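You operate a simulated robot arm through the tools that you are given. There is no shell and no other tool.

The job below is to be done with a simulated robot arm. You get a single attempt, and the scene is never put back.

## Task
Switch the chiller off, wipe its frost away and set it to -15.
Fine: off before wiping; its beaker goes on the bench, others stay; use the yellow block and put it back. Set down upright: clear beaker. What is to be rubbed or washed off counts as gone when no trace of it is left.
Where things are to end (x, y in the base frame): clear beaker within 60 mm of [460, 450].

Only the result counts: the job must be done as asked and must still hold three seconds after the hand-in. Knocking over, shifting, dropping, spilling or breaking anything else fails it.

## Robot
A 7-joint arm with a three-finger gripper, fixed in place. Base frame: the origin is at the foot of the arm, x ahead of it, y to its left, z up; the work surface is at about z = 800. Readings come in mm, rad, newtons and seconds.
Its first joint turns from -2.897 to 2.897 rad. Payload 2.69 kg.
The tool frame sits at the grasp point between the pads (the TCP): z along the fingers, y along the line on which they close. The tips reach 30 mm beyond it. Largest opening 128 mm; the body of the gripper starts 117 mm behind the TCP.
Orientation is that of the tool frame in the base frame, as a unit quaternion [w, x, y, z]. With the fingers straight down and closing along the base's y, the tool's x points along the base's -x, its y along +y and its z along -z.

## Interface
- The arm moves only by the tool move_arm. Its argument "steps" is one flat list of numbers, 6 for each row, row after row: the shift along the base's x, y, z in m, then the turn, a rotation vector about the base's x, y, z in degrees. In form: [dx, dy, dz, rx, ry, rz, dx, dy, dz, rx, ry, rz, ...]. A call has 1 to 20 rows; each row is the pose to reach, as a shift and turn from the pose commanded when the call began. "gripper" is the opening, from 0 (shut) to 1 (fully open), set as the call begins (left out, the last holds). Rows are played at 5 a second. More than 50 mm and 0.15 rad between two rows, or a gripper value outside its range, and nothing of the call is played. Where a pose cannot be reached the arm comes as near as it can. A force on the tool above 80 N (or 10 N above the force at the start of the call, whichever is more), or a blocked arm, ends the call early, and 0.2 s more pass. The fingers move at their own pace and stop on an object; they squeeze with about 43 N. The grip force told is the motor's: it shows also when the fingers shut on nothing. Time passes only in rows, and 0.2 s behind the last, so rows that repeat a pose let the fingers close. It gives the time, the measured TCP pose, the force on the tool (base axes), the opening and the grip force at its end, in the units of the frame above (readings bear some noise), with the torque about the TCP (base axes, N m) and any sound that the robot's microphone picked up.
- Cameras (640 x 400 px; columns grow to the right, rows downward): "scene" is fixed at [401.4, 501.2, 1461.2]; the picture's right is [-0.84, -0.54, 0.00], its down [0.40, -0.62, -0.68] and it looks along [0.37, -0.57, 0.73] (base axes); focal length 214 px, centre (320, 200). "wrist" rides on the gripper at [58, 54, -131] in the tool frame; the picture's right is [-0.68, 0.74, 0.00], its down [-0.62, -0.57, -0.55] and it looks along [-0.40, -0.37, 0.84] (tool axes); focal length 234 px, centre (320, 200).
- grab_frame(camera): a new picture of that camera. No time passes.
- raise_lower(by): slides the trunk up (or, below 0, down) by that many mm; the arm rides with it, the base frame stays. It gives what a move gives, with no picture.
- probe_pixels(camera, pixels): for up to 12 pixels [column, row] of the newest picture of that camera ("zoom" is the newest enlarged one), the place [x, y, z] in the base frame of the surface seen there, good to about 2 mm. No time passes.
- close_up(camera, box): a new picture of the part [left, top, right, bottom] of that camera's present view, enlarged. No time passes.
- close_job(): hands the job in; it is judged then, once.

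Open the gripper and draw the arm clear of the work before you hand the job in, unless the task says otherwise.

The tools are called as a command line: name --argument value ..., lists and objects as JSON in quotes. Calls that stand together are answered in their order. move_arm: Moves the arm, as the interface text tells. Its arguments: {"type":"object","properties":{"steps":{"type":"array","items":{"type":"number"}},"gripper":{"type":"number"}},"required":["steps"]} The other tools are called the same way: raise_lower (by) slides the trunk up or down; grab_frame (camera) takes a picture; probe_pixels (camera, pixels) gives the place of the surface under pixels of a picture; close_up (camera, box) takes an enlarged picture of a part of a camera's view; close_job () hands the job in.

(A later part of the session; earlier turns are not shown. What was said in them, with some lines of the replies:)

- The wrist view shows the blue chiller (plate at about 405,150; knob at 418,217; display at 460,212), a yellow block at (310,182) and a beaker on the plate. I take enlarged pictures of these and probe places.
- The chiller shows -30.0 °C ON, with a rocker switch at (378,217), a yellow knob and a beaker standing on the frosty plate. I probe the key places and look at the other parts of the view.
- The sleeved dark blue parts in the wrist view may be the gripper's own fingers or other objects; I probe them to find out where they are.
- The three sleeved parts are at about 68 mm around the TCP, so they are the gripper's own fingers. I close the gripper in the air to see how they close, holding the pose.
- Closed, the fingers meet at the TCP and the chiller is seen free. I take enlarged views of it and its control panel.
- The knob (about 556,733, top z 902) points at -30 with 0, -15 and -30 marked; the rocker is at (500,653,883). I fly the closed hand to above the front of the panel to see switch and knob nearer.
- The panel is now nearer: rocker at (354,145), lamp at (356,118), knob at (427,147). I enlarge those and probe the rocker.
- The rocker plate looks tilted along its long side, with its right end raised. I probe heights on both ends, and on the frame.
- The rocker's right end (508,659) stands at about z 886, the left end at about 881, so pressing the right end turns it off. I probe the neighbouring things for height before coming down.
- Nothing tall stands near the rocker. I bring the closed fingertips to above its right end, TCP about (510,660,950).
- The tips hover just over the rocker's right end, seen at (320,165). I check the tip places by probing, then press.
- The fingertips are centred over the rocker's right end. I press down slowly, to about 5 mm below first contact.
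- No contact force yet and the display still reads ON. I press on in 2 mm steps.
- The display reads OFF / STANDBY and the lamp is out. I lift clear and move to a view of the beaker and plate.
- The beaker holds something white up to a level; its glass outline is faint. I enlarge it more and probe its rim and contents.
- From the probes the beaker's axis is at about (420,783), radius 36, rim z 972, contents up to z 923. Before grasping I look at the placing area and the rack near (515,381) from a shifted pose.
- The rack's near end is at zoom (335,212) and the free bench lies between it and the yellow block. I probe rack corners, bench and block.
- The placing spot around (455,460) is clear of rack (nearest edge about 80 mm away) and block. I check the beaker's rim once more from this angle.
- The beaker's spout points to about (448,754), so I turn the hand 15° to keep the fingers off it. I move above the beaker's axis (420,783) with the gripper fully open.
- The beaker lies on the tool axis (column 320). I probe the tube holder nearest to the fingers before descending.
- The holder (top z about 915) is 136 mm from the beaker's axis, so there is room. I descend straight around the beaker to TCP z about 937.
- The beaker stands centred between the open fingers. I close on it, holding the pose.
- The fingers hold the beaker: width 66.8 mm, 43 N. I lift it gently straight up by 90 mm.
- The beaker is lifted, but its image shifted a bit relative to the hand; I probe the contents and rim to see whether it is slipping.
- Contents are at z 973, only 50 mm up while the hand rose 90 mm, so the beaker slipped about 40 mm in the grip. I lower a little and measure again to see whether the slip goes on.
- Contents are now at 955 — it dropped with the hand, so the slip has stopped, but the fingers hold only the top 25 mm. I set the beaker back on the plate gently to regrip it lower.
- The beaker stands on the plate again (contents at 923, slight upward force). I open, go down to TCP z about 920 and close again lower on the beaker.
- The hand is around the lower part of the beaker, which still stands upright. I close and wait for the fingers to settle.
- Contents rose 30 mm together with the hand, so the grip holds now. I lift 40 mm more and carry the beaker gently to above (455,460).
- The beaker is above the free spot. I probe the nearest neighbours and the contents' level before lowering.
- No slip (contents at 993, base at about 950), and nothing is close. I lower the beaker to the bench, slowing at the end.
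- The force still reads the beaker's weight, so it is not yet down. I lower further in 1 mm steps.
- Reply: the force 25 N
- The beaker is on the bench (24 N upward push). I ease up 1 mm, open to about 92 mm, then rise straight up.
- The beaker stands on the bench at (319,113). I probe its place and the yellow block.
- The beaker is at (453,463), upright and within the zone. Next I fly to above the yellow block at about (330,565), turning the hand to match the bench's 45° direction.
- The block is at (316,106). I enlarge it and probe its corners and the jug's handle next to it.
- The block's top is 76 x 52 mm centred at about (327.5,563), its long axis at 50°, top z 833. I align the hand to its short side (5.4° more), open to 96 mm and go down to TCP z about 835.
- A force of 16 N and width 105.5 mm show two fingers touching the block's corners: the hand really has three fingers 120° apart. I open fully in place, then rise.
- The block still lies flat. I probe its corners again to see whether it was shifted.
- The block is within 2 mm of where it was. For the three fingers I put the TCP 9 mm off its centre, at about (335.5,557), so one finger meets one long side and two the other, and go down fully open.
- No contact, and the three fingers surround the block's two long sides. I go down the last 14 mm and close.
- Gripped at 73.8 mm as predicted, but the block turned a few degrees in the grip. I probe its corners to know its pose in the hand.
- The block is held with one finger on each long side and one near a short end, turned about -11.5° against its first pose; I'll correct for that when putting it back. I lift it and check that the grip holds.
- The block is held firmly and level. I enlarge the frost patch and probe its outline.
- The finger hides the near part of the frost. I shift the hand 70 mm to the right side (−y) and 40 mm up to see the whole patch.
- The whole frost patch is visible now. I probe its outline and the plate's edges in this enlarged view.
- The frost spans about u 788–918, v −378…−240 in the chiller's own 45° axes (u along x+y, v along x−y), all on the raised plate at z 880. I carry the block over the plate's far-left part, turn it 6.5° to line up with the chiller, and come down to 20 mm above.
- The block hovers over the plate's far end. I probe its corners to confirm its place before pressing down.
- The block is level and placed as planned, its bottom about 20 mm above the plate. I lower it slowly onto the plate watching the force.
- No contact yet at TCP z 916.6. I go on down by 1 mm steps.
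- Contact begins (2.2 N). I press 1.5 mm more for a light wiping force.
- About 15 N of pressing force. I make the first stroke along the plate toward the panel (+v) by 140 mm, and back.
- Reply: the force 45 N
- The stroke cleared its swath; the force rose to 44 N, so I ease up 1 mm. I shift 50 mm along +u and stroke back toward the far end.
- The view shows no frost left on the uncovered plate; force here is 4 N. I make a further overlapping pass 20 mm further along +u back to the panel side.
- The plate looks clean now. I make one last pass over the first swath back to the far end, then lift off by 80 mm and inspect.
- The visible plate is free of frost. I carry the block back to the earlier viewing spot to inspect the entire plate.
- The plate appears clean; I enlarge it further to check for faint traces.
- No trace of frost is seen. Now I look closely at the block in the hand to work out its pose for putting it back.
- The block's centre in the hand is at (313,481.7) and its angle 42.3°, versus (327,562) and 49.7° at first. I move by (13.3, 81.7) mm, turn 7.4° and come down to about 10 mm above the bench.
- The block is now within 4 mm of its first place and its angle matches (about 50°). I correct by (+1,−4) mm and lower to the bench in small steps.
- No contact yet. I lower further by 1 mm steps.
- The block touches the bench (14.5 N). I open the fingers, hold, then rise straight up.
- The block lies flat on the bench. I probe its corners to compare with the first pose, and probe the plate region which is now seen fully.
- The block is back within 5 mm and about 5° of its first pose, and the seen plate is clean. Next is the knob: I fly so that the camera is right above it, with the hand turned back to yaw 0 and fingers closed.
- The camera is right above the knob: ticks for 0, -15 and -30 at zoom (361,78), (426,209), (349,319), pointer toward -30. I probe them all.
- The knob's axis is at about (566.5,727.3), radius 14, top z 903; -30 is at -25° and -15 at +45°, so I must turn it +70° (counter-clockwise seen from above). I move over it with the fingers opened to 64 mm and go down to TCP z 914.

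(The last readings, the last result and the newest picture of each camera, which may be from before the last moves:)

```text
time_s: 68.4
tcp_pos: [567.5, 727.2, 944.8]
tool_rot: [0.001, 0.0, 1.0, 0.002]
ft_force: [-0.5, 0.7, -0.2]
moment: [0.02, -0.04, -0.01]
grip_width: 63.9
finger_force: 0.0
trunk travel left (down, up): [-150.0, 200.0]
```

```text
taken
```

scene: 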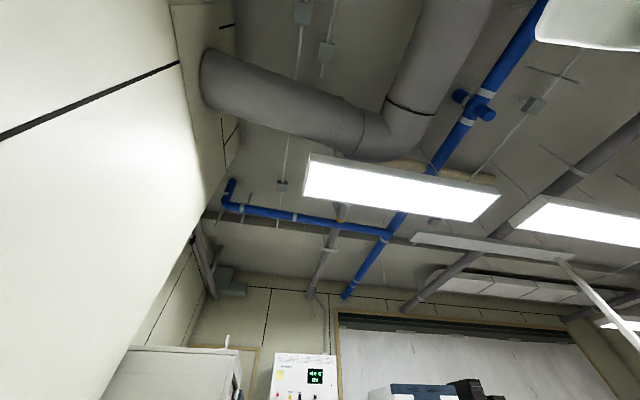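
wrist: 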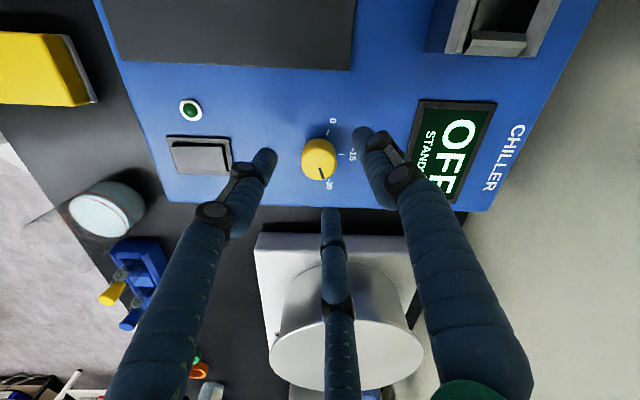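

The knob (318,163) lies on the tool axis between the fingers. I go down 30 mm and close on it.

move_arm --steps '[-0.0005, 0, -0.015, 0, 0, 0, -0.0005, 0, -0.03, 0, 0, 0, -0.0005, 0, -0.03, 0, 0, 0]'

move_arm --steps '[0, 0, 0, 0, 0, 0, 0, 0, 0, 0, 0, 0, 0, 0, 0, 0, 0, 0, 0, 0, 0, 0, 0, 0]' --gripper 0

grab_frame --camera "wrist"

```text
time_s: 69.2
tcp_pos: [564.5, 728.2, 912.6]
tool_rot: [0.0, 0.001, 1.0, 0.001]
ft_force: [0.3, 0.4, 0.4]
moment: [0.0, 0.0, -0.04]
grip_width: 63.7
finger_force: 0.0
trunk travel left (down, up): [-150.0, 200.0]
```

```text
time_s: 70.2
tcp_pos: [567.2, 726.5, 914.2]
tool_rot: [0.0, 0.001, 1.0, 0.001]
ft_force: [36.4, -18.7, -4.4]
moment: [-0.65, -1.39, -0.04]
grip_width: 29.0
finger_force: 45.0
trunk travel left (down, up): [-150.0, 200.0]
```

```text
taken
```

wrist: 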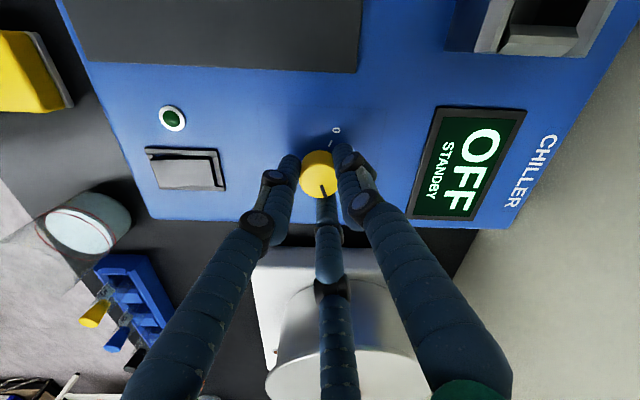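

The knob is gripped (29 mm), but a side force of about 40 N shows the hand is 1–2 mm off. I shift slightly along +x, −y to relieve it.

move_arm --steps '[0.0008, -0.0004, 0, 0, 0, 0, 0.0012, -0.0006, 0, 0, 0, 0]'

```text
time_s: 70.8
tcp_pos: [568.6, 727.0, 914.2]
tool_rot: [0.0, 0.0, 1.0, 0.003]
ft_force: [34.0, -11.3, -1.5]
moment: [-0.43, -0.85, -0.03]
grip_width: 29.0
finger_force: 44.5
trunk travel left (down, up): [-150.0, 200.0]
```

move_arm --steps '[0.001, -0.0005, 0, 0, 0, 0, 0.002, -0.0008, 0, 0, 0, 0, 0.002, -0.0008, 0, 0, 0, 0]'

```text
time_s: 71.6
tcp_pos: [568.5, 726.9, 915.8]
tool_rot: [0.001, 0.001, 1.0, 0.002]
ft_force: [7.2, -3.6, 4.7]
moment: [-0.04, 0.24, -0.06]
grip_width: 28.9
finger_force: 44.8
trunk travel left (down, up): [-150.0, 200.0]
```

The side force is down to 8 N, so the hand is centred on the knob. I turn it counter-clockwise by 35° first and look at the effect.

move_arm --steps '[0, 0, 0, 0, 0, 5, 0, 0, 0, 0, 0, 10, 0, 0, 0, 0, 0, 15, 0, 0, 0, 0, 0, 20, 0, 0, 0, 0, 0, 25, 0, 0, 0, 0, 0, 30, 0, 0, 0, 0, 0, 35, 0, 0, 0, 0, 0, 35]'

grab_frame --camera "wrist"

close_up --camera "wrist" --box '[270, 120, 370, 220]'

```text
time_s: 73.4
tcp_pos: [566.7, 726.5, 914.2]
tool_rot: [0.0, -0.3, 0.954, 0.001]
ft_force: [-19.9, 10.5, -1.8]
moment: [0.32, 0.62, -0.02]
grip_width: 29.1
finger_force: 44.9
trunk travel left (down, up): [-150.0, 200.0]
```

```text
taken
```

wrist: 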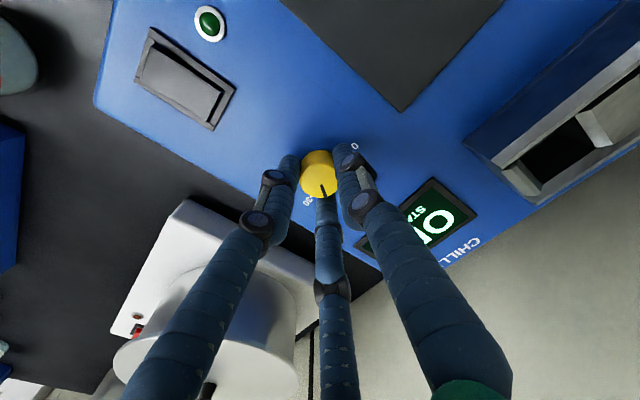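

```text
4.00 times, centred on (320, 170) of wrist
```

zoom: 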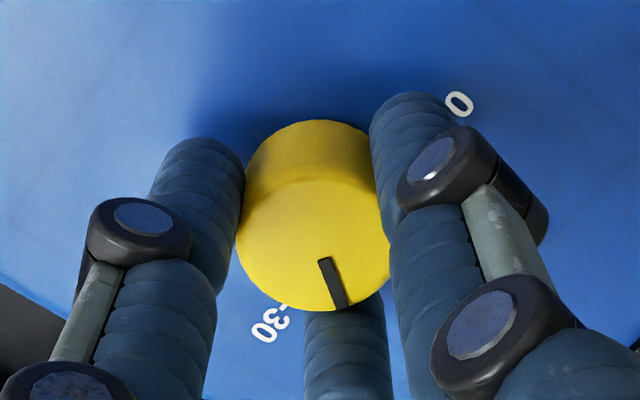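

The knob turns with the hand (the -30 label has moved off the pointer), with little torque. I turn 35° more with a small centring shift.

move_arm --steps '[-0.0005, 0.0003, 0, 0, 0, 5, -0.001, 0.0005, 0, 0, 0, 10, -0.001, 0.0005, 0, 0, 0, 15, -0.001, 0.0005, 0, 0, 0, 20, -0.001, 0.0005, 0, 0, 0, 25, -0.001, 0.0005, 0, 0, 0, 30, -0.001, 0.0005, 0, 0, 0, 35, -0.001, 0.0005, 0, 0, 0, 35]'

close_up --camera "wrist" --box '[270, 120, 370, 220]'

grab_frame --camera "wrist"

```text
time_s: 75.2
tcp_pos: [566.9, 727.0, 914.4]
tool_rot: [-0.001, -0.574, 0.819, 0.001]
ft_force: [-12.4, 2.4, -1.5]
moment: [-0.1, 0.23, -0.02]
grip_width: 29.1
finger_force: 44.6
trunk travel left (down, up): [-150.0, 200.0]
```

```text
4.00 times, centred on (320, 170) of wrist
```

zoom: 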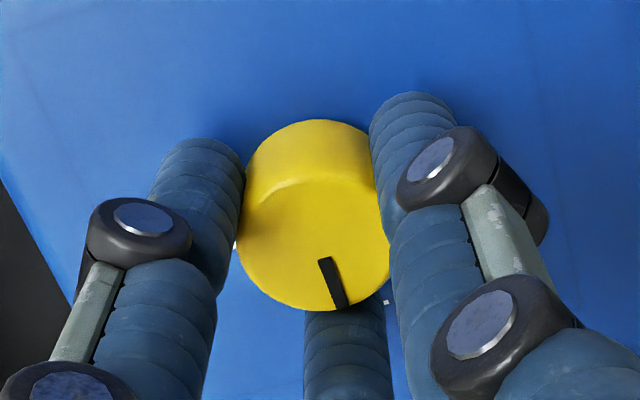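

```text
taken
```

wrist: 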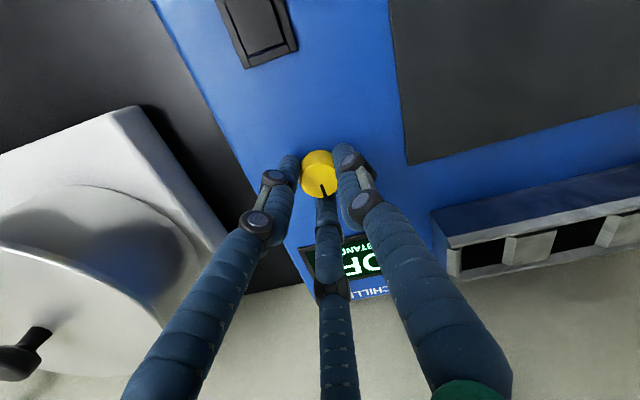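

The hand has turned 70°. I release the knob, rise, and go back to the viewing pose above it to check the pointer against the -15 tick.

move_arm --steps '[0, 0, 0, 0, 0, 0, 0, 0, 0, 0, 0, 0, 0, 0, 0, 0, 0, 0, 0, 0, 0.02, 0, 0, 0, 0, 0, 0.06, 0, 0, 0, 0, 0, 0.1, 0, 0, 0, 0, 0, 0.115, 0, 0, 0]' --gripper 0.5

grab_frame --camera "wrist"

close_up --camera "wrist" --box '[270, 70, 370, 170]'

```text
time_s: 76.8
tcp_pos: [567.2, 725.4, 1028.5]
tool_rot: [-0.002, -0.573, 0.819, 0.002]
ft_force: [-0.2, 0.7, -0.2]
moment: [0.04, -0.03, 0.0]
grip_width: 64.2
finger_force: 0.0
trunk travel left (down, up): [-150.0, 200.0]
```

```text
taken
```

wrist: 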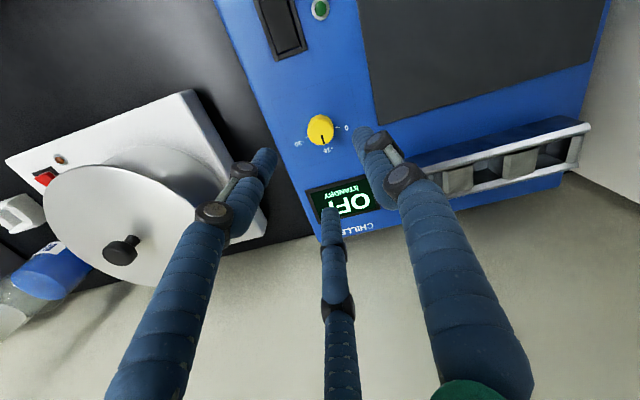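

```text
4.00 times, centred on (320, 120) of wrist
```

zoom: 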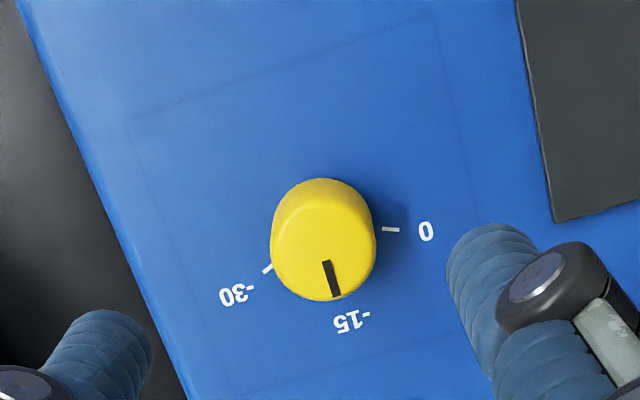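

The pointer appears to aim at -15. I go back to the earlier straight-above view (hand at yaw 0) to check it exactly.

move_arm --steps '[0.006, -0.0057, 0, 0, 0, -7, 0.012, -0.0114, 0, 0, 0, -14, 0.018, -0.0171, 0, 0, 0, -21, 0.024, -0.0228, 0, 0, 0, -28, 0.03, -0.0285, 0, 0, 0, -35, 0.036, -0.0342, 0, 0, 0, -42, 0.042, -0.0399, 0, 0, 0, -49, 0.048, -0.0456, 0, 0, 0, -56, 0.054, -0.0513, 0, 0, 0, -63, 0.056, -0.053, 0, 0, 0, -70, 0.056, -0.053, 0, 0, 0, -70]' --gripper 0.3

grab_frame --camera "wrist"

close_up --camera "wrist" --box '[280, 10, 360, 85]'

```text
time_s: 79.2
tcp_pos: [624.5, 673.7, 1028.8]
tool_rot: [0.0, 0.0, 1.0, 0.002]
ft_force: [0.6, 0.7, 0.7]
moment: [0.02, 0.01, 0.01]
grip_width: 38.6
finger_force: 0.0
trunk travel left (down, up): [-150.0, 200.0]
```

```text
taken
```

wrist: 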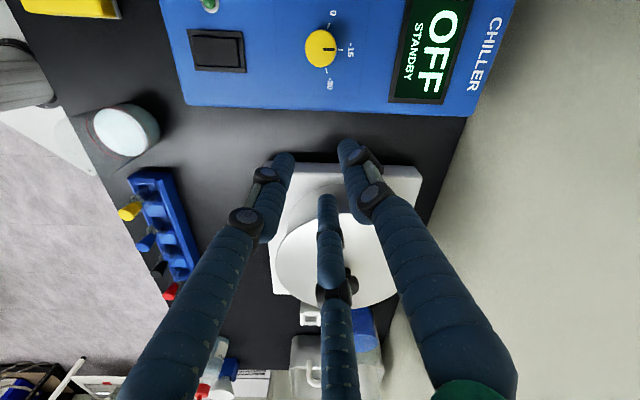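

```text
5.33 times, centred on (320, 48) of wrist
```

zoom: 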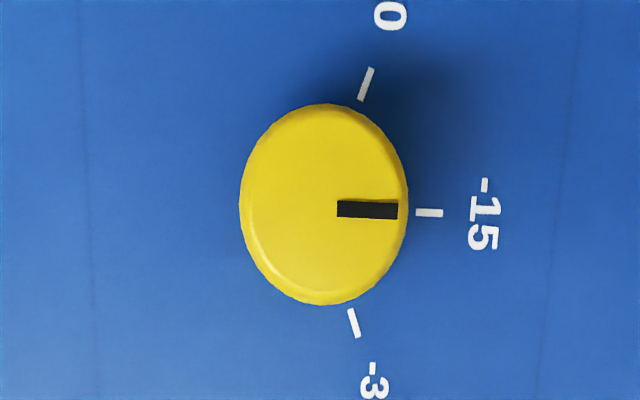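

The pointer (338–398, 210) lines up with the -15 tick (430,212). I enlarge further to be sure, and inspect the plate and rest of the scene once more.

close_up --camera "wrist" --box '[303, 34, 347, 62]'

close_up --camera "wrist" --box '[150, 0, 520, 120]'

```text
14.29 times, centred on (325, 48) of wrist
```

zoom: 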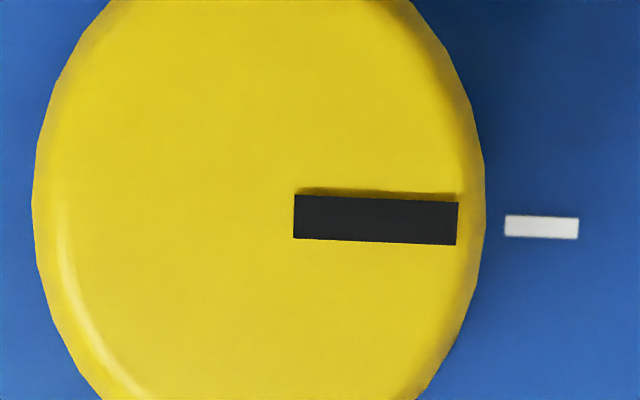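

```text
1.73 times, centred on (335, 60) of wrist
```

zoom: 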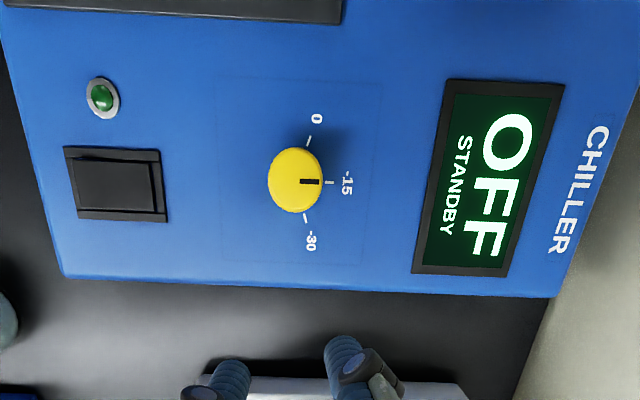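

The pointer and the -15 tick are parallel and in line; the display reads OFF / STANDBY. I open the gripper, rise and draw the arm back to near its first pose, then look over everything.

move_arm --steps '[0, 0, 0.045, 0, 0, 0, 0, 0, 0.09, 0, 0, 0, 0, 0, 0.135, 0, 0, 0, 0, 0, 0.17, 0, 0, 0, -0.045, 0.007, 0.175, 0, 0, 0, -0.09, 0.014, 0.18, 0, 0, 0, -0.135, 0.021, 0.185, 0, 0, 0, -0.18, 0.028, 0.19, 0, 0, 0, -0.225, 0.035, 0.195, 0, 0, 0, -0.27, 0.042, 0.2, 0, 0, 0, -0.315, 0.049, 0.205, 0, 0, 0, -0.36, 0.056, 0.21, 0, 0, 0, -0.405, 0.062, 0.215, 0, 0, 0, -0.448, 0.065, 0.217, 0, 0, 0, -0.448, 0.065, 0.217, 0, 0, 0]' --gripper 0.3

grab_frame --camera "wrist"

close_up --camera "wrist" --box '[350, 80, 550, 240]'

close_up --camera "wrist" --box '[270, 80, 400, 260]'

```text
time_s: 82.4
tcp_pos: [175.2, 737.9, 1243.3]
tool_rot: [0.0, 0.003, 1.0, 0.0]
ft_force: [-1.0, -0.2, 0.2]
moment: [0.02, -0.07, -0.04]
grip_width: 38.0
finger_force: 0.0
trunk travel left (down, up): [-150.0, 200.0]
```

```text
taken
```

wrist: 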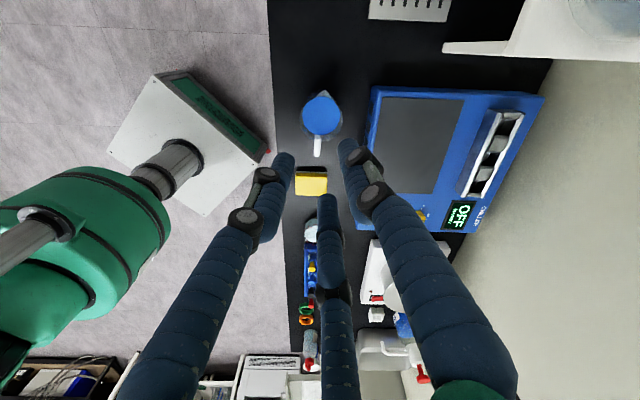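

```text
2.50 times, centred on (450, 160) of wrist
```

zoom: 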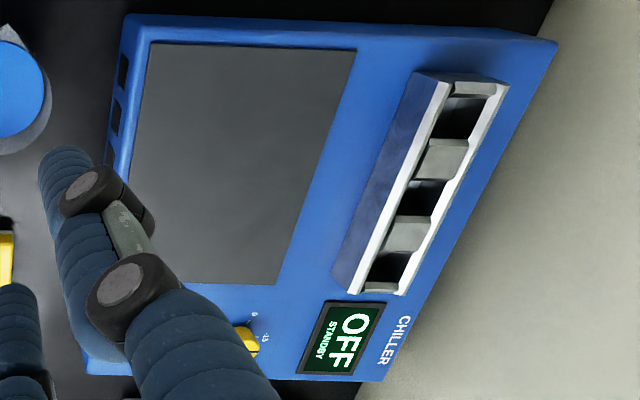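

```text
2.22 times, centred on (335, 170) of wrist
```

zoom: 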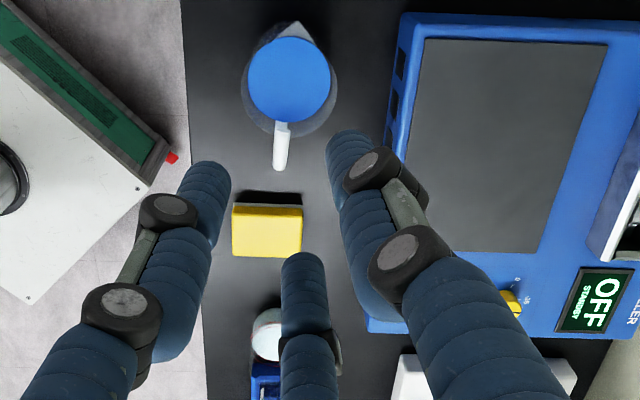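

The plate is clean, the chiller shows OFF, the block and jug are in place. I open the gripper fully and take a last close look at the plate and the beaker.

move_arm --steps '[0, 0, 0, 0, 0, 0, 0, 0, 0, 0, 0, 0, 0, 0, 0, 0, 0, 0]' --gripper 1

close_up --camera "wrist" --box '[280, 130, 440, 250]'

probe_pixels --camera "zoom" --pixels '[[200, 350], [185, 160], [320, 80], [420, 60], [380, 120], [450, 260]]'

```text
time_s: 83.2
tcp_pos: [175.7, 738.4, 1246.2]
tool_rot: [0.0, 0.003, 1.0, 0.001]
ft_force: [2.4, 0.3, 0.0]
moment: [0.03, 0.28, -0.03]
grip_width: 128.0
finger_force: 0.1
trunk travel left (down, up): [-150.0, 200.0]
```

```text
3.33 times, centred on (360, 190) of wrist
```

zoom: 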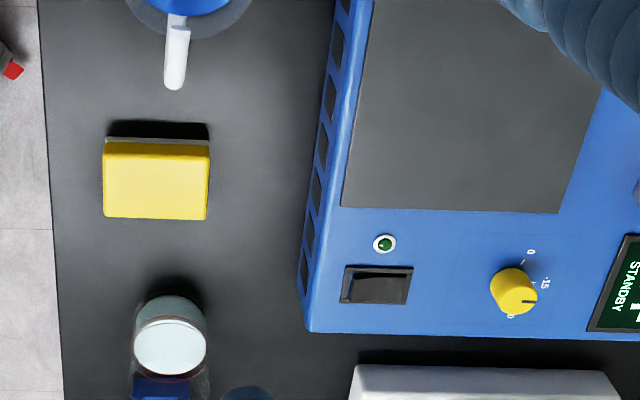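

```text
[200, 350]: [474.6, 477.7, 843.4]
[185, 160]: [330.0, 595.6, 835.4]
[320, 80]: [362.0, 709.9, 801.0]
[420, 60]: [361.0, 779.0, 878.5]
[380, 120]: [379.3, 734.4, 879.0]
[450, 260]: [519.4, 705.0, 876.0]
```

All is as asked: chiller OFF, plate clean, knob on -15, beaker upright on the bench at about (453,463), block back, gripper open and clear. I hand the job in.

close_job

```text
The job is handed in.
```

The chiller is off, its plate is wiped clean of frost and its knob is set to -15. I've handed the job in; no verdict has come back.

- **Chiller:** the display reads OFF / STANDBY. In standby it doesn't show the set temperature. I set -15 by lining the knob's pointer up with the -15 tick, seen from straight above.
- **Frost:** I switched the chiller off before wiping. Close-up pictures of the plate afterwards show no trace of frost.
- **Clear beaker:** it stands upright on the bench at about (453, 463), roughly 15 mm from the target point. It slipped in the grip on the first lift, so I set it back on the plate, took it lower and carried it from there without further slipping.
- **Yellow block:** it is back within about 5 mm of where it started, turned about 5° from its first angle. It had twisted in the gripper while I was using it.

The arm is drawn back to near its starting pose with the gripper open. The last pictures showed nothing else knocked over or moved.
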